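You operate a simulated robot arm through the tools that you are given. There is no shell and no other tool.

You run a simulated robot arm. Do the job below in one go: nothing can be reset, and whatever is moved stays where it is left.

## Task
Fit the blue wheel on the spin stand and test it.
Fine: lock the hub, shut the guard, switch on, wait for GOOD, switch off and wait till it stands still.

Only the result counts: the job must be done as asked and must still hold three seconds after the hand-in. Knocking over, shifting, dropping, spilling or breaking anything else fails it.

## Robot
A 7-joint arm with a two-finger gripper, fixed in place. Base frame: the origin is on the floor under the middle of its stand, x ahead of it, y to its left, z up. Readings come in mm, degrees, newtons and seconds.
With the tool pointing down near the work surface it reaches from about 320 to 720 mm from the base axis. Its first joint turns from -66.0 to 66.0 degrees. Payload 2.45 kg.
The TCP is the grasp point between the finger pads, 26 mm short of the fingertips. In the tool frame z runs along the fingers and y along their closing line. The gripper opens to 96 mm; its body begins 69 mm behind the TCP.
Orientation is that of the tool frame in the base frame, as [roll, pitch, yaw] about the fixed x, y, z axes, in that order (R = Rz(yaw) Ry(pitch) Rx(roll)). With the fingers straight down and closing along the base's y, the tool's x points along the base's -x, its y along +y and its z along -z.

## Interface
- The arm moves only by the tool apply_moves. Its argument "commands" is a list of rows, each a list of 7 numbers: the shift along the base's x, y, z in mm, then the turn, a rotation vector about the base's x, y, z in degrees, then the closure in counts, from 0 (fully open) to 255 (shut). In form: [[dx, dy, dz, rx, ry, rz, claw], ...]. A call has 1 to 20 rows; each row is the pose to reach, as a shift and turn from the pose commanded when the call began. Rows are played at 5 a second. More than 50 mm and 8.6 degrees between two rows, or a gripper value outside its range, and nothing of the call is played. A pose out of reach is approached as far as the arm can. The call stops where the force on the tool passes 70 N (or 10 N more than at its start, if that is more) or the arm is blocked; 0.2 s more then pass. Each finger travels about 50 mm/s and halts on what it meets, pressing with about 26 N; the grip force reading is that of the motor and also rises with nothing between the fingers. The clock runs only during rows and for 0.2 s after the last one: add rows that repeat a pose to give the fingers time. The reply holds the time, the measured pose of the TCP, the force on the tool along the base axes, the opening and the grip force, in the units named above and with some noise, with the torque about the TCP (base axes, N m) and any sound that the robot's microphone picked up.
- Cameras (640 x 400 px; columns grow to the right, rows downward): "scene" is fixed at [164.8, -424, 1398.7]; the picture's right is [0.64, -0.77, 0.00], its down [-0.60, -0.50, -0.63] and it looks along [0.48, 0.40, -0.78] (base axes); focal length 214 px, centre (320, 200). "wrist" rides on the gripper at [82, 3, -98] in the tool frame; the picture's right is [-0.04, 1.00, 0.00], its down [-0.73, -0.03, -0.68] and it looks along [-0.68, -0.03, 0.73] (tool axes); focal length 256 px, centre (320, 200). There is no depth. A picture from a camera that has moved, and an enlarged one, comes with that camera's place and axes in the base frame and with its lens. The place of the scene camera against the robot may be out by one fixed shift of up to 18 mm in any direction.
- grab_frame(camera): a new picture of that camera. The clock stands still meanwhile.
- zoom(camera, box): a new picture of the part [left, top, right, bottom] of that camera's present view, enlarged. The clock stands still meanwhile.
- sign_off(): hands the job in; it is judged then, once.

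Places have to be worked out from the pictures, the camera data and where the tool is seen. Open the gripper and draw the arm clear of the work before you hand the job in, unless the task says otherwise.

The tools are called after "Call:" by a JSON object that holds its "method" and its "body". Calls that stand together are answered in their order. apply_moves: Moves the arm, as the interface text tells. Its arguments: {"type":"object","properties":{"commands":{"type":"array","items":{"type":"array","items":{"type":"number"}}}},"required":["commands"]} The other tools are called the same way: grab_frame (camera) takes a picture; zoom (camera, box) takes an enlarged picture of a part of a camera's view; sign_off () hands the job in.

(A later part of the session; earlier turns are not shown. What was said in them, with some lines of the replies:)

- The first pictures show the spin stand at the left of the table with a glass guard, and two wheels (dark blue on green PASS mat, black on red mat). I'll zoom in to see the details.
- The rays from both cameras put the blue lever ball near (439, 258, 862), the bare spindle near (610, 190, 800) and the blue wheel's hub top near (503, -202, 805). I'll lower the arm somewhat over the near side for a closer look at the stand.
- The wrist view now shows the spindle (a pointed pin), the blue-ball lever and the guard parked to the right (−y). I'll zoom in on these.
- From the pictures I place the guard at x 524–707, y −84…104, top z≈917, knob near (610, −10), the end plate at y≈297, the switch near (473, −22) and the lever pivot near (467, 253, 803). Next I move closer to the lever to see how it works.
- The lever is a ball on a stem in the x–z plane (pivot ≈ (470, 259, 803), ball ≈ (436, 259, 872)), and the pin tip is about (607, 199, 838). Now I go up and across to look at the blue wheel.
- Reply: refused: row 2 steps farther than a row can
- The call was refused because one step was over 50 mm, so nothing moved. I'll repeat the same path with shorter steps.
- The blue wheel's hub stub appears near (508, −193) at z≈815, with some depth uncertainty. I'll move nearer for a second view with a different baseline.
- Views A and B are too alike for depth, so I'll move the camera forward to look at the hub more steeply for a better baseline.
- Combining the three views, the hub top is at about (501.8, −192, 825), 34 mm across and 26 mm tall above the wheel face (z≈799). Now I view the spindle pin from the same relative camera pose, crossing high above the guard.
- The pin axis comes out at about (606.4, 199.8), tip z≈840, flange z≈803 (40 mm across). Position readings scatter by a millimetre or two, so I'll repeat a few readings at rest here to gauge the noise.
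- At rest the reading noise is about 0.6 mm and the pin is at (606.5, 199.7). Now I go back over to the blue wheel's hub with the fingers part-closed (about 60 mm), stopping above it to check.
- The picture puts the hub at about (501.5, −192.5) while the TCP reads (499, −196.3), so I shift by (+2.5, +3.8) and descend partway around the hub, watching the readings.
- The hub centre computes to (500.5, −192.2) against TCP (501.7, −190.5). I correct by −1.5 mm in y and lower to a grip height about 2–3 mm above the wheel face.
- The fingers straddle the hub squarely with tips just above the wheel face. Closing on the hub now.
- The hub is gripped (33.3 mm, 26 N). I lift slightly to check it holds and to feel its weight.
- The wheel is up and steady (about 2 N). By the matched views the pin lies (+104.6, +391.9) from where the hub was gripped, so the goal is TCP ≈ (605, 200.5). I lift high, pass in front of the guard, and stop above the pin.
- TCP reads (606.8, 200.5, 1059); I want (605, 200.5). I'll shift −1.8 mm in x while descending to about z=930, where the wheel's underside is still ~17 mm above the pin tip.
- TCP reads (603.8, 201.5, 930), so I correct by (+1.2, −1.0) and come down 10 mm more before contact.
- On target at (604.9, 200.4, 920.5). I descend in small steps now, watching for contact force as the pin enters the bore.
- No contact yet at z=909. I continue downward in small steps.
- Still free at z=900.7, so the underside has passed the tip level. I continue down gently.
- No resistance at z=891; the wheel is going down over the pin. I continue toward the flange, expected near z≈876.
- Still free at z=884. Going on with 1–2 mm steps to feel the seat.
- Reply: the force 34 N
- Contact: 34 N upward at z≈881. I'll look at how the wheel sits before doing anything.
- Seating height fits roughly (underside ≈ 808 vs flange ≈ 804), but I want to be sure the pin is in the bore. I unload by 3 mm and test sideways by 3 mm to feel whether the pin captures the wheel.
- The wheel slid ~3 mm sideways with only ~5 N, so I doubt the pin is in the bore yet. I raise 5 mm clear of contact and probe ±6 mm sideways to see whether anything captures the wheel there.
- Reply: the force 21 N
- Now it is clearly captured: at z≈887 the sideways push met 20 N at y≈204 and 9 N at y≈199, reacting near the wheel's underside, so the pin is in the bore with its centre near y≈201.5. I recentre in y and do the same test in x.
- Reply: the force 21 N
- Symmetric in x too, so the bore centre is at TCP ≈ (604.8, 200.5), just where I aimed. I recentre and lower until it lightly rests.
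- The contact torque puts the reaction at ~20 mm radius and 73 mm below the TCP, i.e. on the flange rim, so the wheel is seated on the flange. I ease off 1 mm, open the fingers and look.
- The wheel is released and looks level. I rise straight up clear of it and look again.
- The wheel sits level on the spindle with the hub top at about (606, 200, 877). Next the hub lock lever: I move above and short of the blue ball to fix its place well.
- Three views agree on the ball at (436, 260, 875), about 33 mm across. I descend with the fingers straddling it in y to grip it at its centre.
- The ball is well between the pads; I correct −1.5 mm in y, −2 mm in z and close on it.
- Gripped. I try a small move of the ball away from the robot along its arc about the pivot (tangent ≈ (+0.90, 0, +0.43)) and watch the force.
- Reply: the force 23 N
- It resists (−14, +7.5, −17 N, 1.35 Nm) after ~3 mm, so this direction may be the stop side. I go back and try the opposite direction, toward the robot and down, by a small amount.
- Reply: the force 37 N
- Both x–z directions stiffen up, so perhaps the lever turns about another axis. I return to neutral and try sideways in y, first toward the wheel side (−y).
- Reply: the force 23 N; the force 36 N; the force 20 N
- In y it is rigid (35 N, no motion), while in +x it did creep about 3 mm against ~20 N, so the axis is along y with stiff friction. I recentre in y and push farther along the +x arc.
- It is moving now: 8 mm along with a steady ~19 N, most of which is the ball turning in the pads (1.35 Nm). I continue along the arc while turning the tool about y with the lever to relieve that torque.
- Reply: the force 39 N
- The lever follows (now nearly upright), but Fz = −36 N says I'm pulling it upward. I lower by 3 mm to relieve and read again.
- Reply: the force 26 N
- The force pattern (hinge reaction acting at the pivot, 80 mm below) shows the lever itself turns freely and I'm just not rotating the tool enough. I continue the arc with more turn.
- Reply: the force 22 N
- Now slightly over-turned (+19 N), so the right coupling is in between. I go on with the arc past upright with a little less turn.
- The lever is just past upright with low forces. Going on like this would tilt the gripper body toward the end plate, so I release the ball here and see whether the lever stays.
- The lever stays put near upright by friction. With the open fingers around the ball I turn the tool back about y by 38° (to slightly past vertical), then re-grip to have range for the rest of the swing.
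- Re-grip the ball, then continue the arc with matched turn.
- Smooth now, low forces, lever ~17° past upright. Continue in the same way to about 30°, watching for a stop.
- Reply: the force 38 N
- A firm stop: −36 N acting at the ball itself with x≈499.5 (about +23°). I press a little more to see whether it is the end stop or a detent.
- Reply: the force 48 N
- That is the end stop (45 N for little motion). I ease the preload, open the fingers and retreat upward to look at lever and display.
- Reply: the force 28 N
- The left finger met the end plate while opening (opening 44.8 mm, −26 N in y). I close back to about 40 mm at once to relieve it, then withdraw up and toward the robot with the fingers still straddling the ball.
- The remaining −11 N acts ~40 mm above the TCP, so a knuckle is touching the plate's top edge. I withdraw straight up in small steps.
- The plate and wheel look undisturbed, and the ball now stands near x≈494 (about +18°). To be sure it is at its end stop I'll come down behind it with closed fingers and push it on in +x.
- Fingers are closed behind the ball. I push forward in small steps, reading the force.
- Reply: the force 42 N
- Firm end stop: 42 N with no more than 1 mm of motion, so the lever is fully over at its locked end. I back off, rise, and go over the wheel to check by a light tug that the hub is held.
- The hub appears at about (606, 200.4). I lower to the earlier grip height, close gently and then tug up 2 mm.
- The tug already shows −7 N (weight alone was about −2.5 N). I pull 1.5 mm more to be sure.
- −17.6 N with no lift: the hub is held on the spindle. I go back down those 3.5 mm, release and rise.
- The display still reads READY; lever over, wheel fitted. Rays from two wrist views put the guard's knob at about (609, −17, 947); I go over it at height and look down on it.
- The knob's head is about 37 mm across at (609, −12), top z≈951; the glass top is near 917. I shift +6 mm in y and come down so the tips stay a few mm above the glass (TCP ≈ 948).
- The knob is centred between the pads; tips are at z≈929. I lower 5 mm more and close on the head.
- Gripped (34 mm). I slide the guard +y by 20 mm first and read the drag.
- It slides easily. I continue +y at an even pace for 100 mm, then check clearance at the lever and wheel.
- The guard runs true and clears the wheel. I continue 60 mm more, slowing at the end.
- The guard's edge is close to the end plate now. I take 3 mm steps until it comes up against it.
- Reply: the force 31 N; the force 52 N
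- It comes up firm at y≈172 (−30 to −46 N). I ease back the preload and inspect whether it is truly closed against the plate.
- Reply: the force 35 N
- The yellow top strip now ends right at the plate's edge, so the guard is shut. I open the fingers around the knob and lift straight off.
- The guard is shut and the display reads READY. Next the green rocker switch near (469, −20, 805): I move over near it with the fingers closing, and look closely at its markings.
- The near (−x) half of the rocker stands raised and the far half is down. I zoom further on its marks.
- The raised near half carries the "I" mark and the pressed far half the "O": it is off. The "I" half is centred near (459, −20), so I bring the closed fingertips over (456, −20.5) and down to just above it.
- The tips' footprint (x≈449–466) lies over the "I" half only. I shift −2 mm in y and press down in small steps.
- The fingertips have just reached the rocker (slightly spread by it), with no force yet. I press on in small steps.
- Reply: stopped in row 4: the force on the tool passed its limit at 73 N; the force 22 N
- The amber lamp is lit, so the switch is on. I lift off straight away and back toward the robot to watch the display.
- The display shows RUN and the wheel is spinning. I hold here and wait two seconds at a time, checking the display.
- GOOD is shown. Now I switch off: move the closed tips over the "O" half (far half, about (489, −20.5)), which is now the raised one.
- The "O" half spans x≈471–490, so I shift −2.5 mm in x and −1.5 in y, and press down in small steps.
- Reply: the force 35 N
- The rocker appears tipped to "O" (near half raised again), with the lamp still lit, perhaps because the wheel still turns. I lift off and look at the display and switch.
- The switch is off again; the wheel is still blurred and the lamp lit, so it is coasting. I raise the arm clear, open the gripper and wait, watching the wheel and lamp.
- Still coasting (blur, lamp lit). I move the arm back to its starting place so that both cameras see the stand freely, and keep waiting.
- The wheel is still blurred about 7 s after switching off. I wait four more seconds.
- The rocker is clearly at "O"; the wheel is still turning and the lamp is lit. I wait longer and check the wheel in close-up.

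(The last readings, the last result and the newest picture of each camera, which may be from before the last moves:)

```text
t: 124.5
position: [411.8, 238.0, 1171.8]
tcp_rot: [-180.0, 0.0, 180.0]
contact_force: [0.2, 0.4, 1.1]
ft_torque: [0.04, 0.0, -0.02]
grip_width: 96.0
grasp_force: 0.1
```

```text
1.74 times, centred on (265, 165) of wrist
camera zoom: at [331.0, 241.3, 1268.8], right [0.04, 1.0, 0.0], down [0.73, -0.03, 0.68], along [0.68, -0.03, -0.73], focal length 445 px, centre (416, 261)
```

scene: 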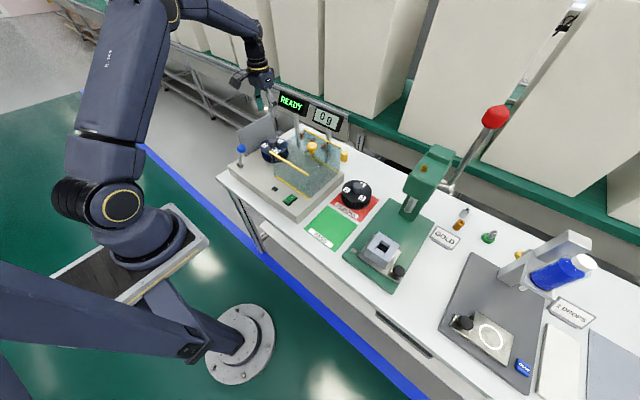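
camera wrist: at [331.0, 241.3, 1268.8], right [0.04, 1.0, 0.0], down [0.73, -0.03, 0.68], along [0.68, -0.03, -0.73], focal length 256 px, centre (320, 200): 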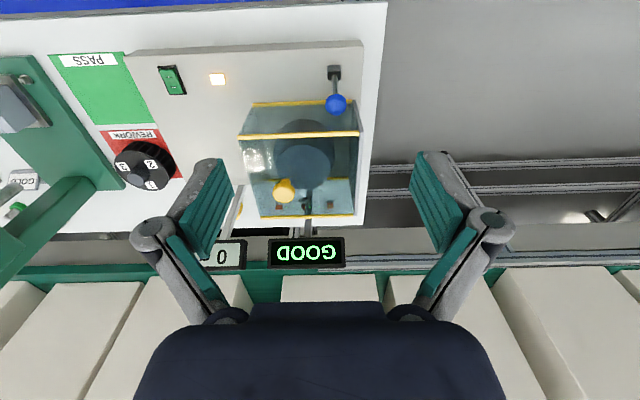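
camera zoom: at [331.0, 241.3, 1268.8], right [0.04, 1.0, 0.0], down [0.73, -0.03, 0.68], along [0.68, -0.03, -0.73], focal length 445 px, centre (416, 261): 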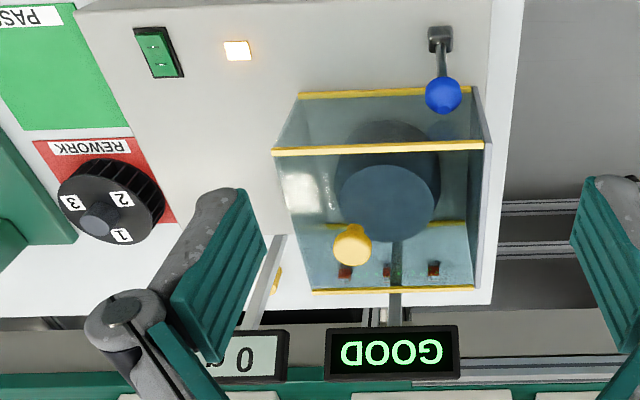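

Still spinning, though the switch is off. I keep waiting, two more calls of four seconds, then look again.

Call:
{"method": "apply_moves", "body": {"commands": [[0, 0, 0, 0, 0, 0, 0], [0, 0, 0, 0, 0, 0, 0], [0, 0, 0, 0, 0, 0, 0], [0, 0, 0, 0, 0, 0, 0], [0, 0, 0, 0, 0, 0, 0], [0, 0, 0, 0, 0, 0, 0], [0, 0, 0, 0, 0, 0, 0], [0, 0, 0, 0, 0, 0, 0], [0, 0, 0, 0, 0, 0, 0], [0, 0, 0, 0, 0, 0, 0], [0, 0, 0, 0, 0, 0, 0], [0, 0, 0, 0, 0, 0, 0], [0, 0, 0, 0, 0, 0, 0], [0, 0, 0, 0, 0, 0, 0], [0, 0, 0, 0, 0, 0, 0], [0, 0, 0, 0, 0, 0, 0], [0, 0, 0, 0, 0, 0, 0], [0, 0, 0, 0, 0, 0, 0], [0, 0, 0, 0, 0, 0, 0], [0, 0, 0, 0, 0, 0, 0]]}}

Call:
{"method": "apply_moves", "body": {"commands": [[0, 0, 0, 0, 0, 0, 0], [0, 0, 0, 0, 0, 0, 0], [0, 0, 0, 0, 0, 0, 0], [0, 0, 0, 0, 0, 0, 0], [0, 0, 0, 0, 0, 0, 0], [0, 0, 0, 0, 0, 0, 0], [0, 0, 0, 0, 0, 0, 0], [0, 0, 0, 0, 0, 0, 0], [0, 0, 0, 0, 0, 0, 0], [0, 0, 0, 0, 0, 0, 0], [0, 0, 0, 0, 0, 0, 0], [0, 0, 0, 0, 0, 0, 0], [0, 0, 0, 0, 0, 0, 0], [0, 0, 0, 0, 0, 0, 0], [0, 0, 0, 0, 0, 0, 0], [0, 0, 0, 0, 0, 0, 0], [0, 0, 0, 0, 0, 0, 0], [0, 0, 0, 0, 0, 0, 0], [0, 0, 0, 0, 0, 0, 0], [0, 0, 0, 0, 0, 0, 0]]}}

Call:
{"method": "zoom", "body": {"camera": "wrist", "box": [150, 50, 380, 280]}}

```text
t: 128.7
position: [412.0, 237.8, 1169.6]
tcp_rot: [179.9, -0.1, -180.0]
contact_force: [0.7, -0.5, 0.3]
ft_torque: [0.0, -0.02, -0.01]
grip_width: 96.1
grasp_force: 0.0
```

```text
t: 132.9
position: [412.5, 237.8, 1170.8]
tcp_rot: [-180.0, 0.0, 180.0]
contact_force: [1.1, 1.0, 0.6]
ft_torque: [-0.01, -0.01, -0.02]
grip_width: 96.1
grasp_force: 0.0
```

```text
1.74 times, centred on (265, 165) of wrist
camera zoom: at [331.0, 241.3, 1268.8], right [0.04, 1.0, 0.0], down [0.73, -0.03, 0.68], along [0.68, -0.03, -0.73], focal length 445 px, centre (416, 261)
```

zoom: 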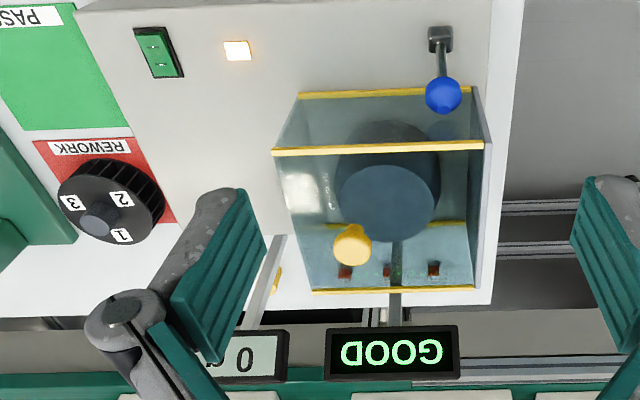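

The rocker looks the same as at the very start (off), so the wheel must just be coasting long. I keep waiting another twelve seconds.

Call:
{"method": "apply_moves", "body": {"commands": [[0, 0, 0, 0, 0, 0, 0], [0, 0, 0, 0, 0, 0, 0], [0, 0, 0, 0, 0, 0, 0], [0, 0, 0, 0, 0, 0, 0], [0, 0, 0, 0, 0, 0, 0], [0, 0, 0, 0, 0, 0, 0], [0, 0, 0, 0, 0, 0, 0], [0, 0, 0, 0, 0, 0, 0], [0, 0, 0, 0, 0, 0, 0], [0, 0, 0, 0, 0, 0, 0], [0, 0, 0, 0, 0, 0, 0], [0, 0, 0, 0, 0, 0, 0], [0, 0, 0, 0, 0, 0, 0], [0, 0, 0, 0, 0, 0, 0], [0, 0, 0, 0, 0, 0, 0], [0, 0, 0, 0, 0, 0, 0], [0, 0, 0, 0, 0, 0, 0], [0, 0, 0, 0, 0, 0, 0], [0, 0, 0, 0, 0, 0, 0], [0, 0, 0, 0, 0, 0, 0]]}}

Call:
{"method": "apply_moves", "body": {"commands": [[0, 0, 0, 0, 0, 0, 0], [0, 0, 0, 0, 0, 0, 0], [0, 0, 0, 0, 0, 0, 0], [0, 0, 0, 0, 0, 0, 0], [0, 0, 0, 0, 0, 0, 0], [0, 0, 0, 0, 0, 0, 0], [0, 0, 0, 0, 0, 0, 0], [0, 0, 0, 0, 0, 0, 0], [0, 0, 0, 0, 0, 0, 0], [0, 0, 0, 0, 0, 0, 0], [0, 0, 0, 0, 0, 0, 0], [0, 0, 0, 0, 0, 0, 0], [0, 0, 0, 0, 0, 0, 0], [0, 0, 0, 0, 0, 0, 0], [0, 0, 0, 0, 0, 0, 0], [0, 0, 0, 0, 0, 0, 0], [0, 0, 0, 0, 0, 0, 0], [0, 0, 0, 0, 0, 0, 0], [0, 0, 0, 0, 0, 0, 0], [0, 0, 0, 0, 0, 0, 0]]}}

Call:
{"method": "apply_moves", "body": {"commands": [[0, 0, 0, 0, 0, 0, 0], [0, 0, 0, 0, 0, 0, 0], [0, 0, 0, 0, 0, 0, 0], [0, 0, 0, 0, 0, 0, 0], [0, 0, 0, 0, 0, 0, 0], [0, 0, 0, 0, 0, 0, 0], [0, 0, 0, 0, 0, 0, 0], [0, 0, 0, 0, 0, 0, 0], [0, 0, 0, 0, 0, 0, 0], [0, 0, 0, 0, 0, 0, 0], [0, 0, 0, 0, 0, 0, 0], [0, 0, 0, 0, 0, 0, 0], [0, 0, 0, 0, 0, 0, 0], [0, 0, 0, 0, 0, 0, 0], [0, 0, 0, 0, 0, 0, 0], [0, 0, 0, 0, 0, 0, 0], [0, 0, 0, 0, 0, 0, 0], [0, 0, 0, 0, 0, 0, 0], [0, 0, 0, 0, 0, 0, 0], [0, 0, 0, 0, 0, 0, 0]]}}

Call:
{"method": "zoom", "body": {"camera": "wrist", "box": [150, 50, 380, 280]}}

Call:
{"method": "zoom", "body": {"camera": "scene", "box": [220, 80, 360, 220]}}

```text
t: 137.1
position: [412.4, 239.2, 1171.6]
tcp_rot: [-180.0, 0.1, -180.0]
contact_force: [-0.6, 0.7, -0.3]
ft_torque: [0.0, -0.02, -0.02]
grip_width: 96.0
grasp_force: 0.1
```

```text
t: 141.3
position: [411.8, 238.5, 1170.0]
tcp_rot: [-180.0, 0.0, 180.0]
contact_force: [-0.3, -0.5, -1.0]
ft_torque: [0.04, 0.01, -0.01]
grip_width: 96.3
grasp_force: 0.0
```

```text
t: 145.5
position: [413.0, 238.4, 1170.4]
tcp_rot: [-180.0, 0.0, -180.0]
contact_force: [0.3, 0.5, 0.5]
ft_torque: [-0.01, -0.01, 0.03]
grip_width: 96.0
grasp_force: 0.0
```

```text
1.74 times, centred on (265, 165) of wrist
camera zoom: at [331.0, 241.3, 1268.8], right [0.04, 1.0, 0.0], down [0.73, -0.03, 0.68], along [0.68, -0.03, -0.73], focal length 445 px, centre (416, 261)
```

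zoom: 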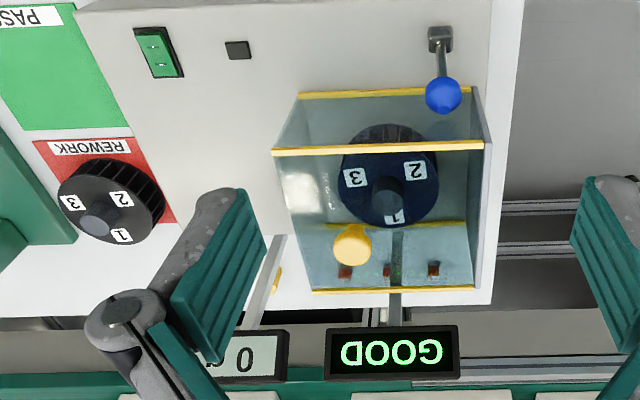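

```text
2.86 times, centred on (290, 150) of scene
camera zoom: at [164.8, -424.0, 1398.7], right [0.64, -0.77, 0.0], down [-0.6, -0.5, -0.63], along [0.48, 0.4, -0.78], focal length 613 px, centre (406, 343)
```

zoom: 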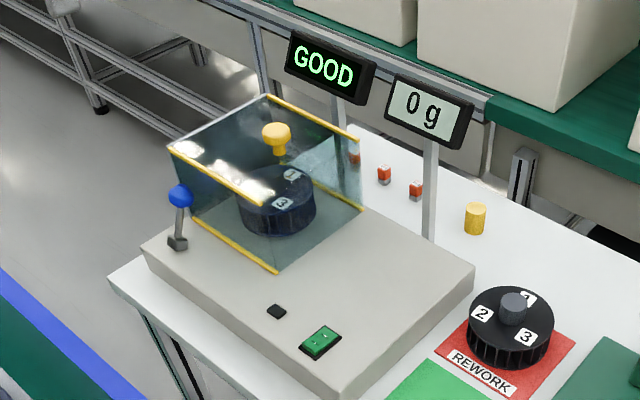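

The lamp is out and the wheel stands still with its labels readable; display GOOD, switch off. I take one last overall look to check nothing else was disturbed.

Call:
{"method": "apply_moves", "body": {"commands": [[0, 0, 0, 0, 0, 0, 0], [0, 0, 0, 0, 0, 0, 0], [0, 0, 0, 0, 0, 0, 0], [0, 0, 0, 0, 0, 0, 0], [0, 0, 0, 0, 0, 0, 0]]}}

Call:
{"method": "grab_frame", "body": {"camera": "scene"}}

Call:
{"method": "zoom", "body": {"camera": "wrist", "box": [220, 80, 380, 240]}}

```text
t: 146.7
position: [411.5, 238.7, 1170.1]
tcp_rot: [-180.0, 0.0, -180.0]
contact_force: [-0.7, -0.6, 0.8]
ft_torque: [0.03, 0.01, -0.01]
grip_width: 95.9
grasp_force: 0.2
```

```text
taken
```

scene: 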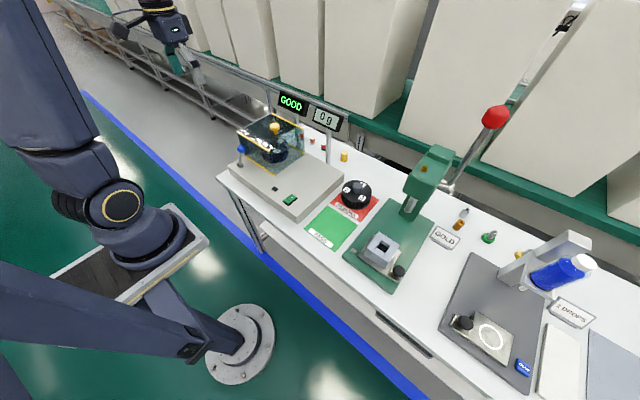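

```text
2.50 times, centred on (300, 160) of wrist
camera zoom: at [331.0, 241.3, 1268.8], right [0.04, 1.0, 0.0], down [0.73, -0.03, 0.68], along [0.68, -0.03, -0.73], focal length 640 px, centre (370, 300)
```

zoom: 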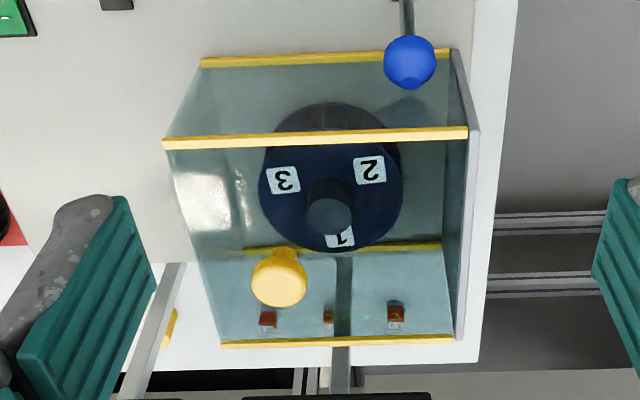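

Everything is in place: the blue wheel is locked on the spindle, the guard is shut, the test read GOOD, and the switch is off. The wheel is at rest, the gripper is open, the arm is clear, and nothing else has moved. I hand the job in.

Call:
{"method": "sign_off", "body": {}}

```text
The job is handed in.
```

The blue wheel is fitted on the spin stand and tested: the display read GOOD, and the wheel is now switched off and standing still.

- **Hub:** the lock lever is fully over. Before the test, a light upward tug of about 18 N did not lift the wheel.
- **Guard:** it is shut against the end plate.
- **Test:** GOOD came up within about four seconds of switching on. After I switched off, the wheel coasted for at least 23 seconds before stopping.
- **End plate:** while releasing the lever, one finger pressed the end plate with about 26 N. I backed off at once, and the plate looked unmoved in the pictures afterwards.
- **Switch:** pressing it on briefly reached 73 N and tripped the force stop. It still worked normally afterwards.

The gripper is open, the arm is back near its starting place, and nothing else on the table looked disturbed in the last picture. The display still showed GOOD when I handed the job in.
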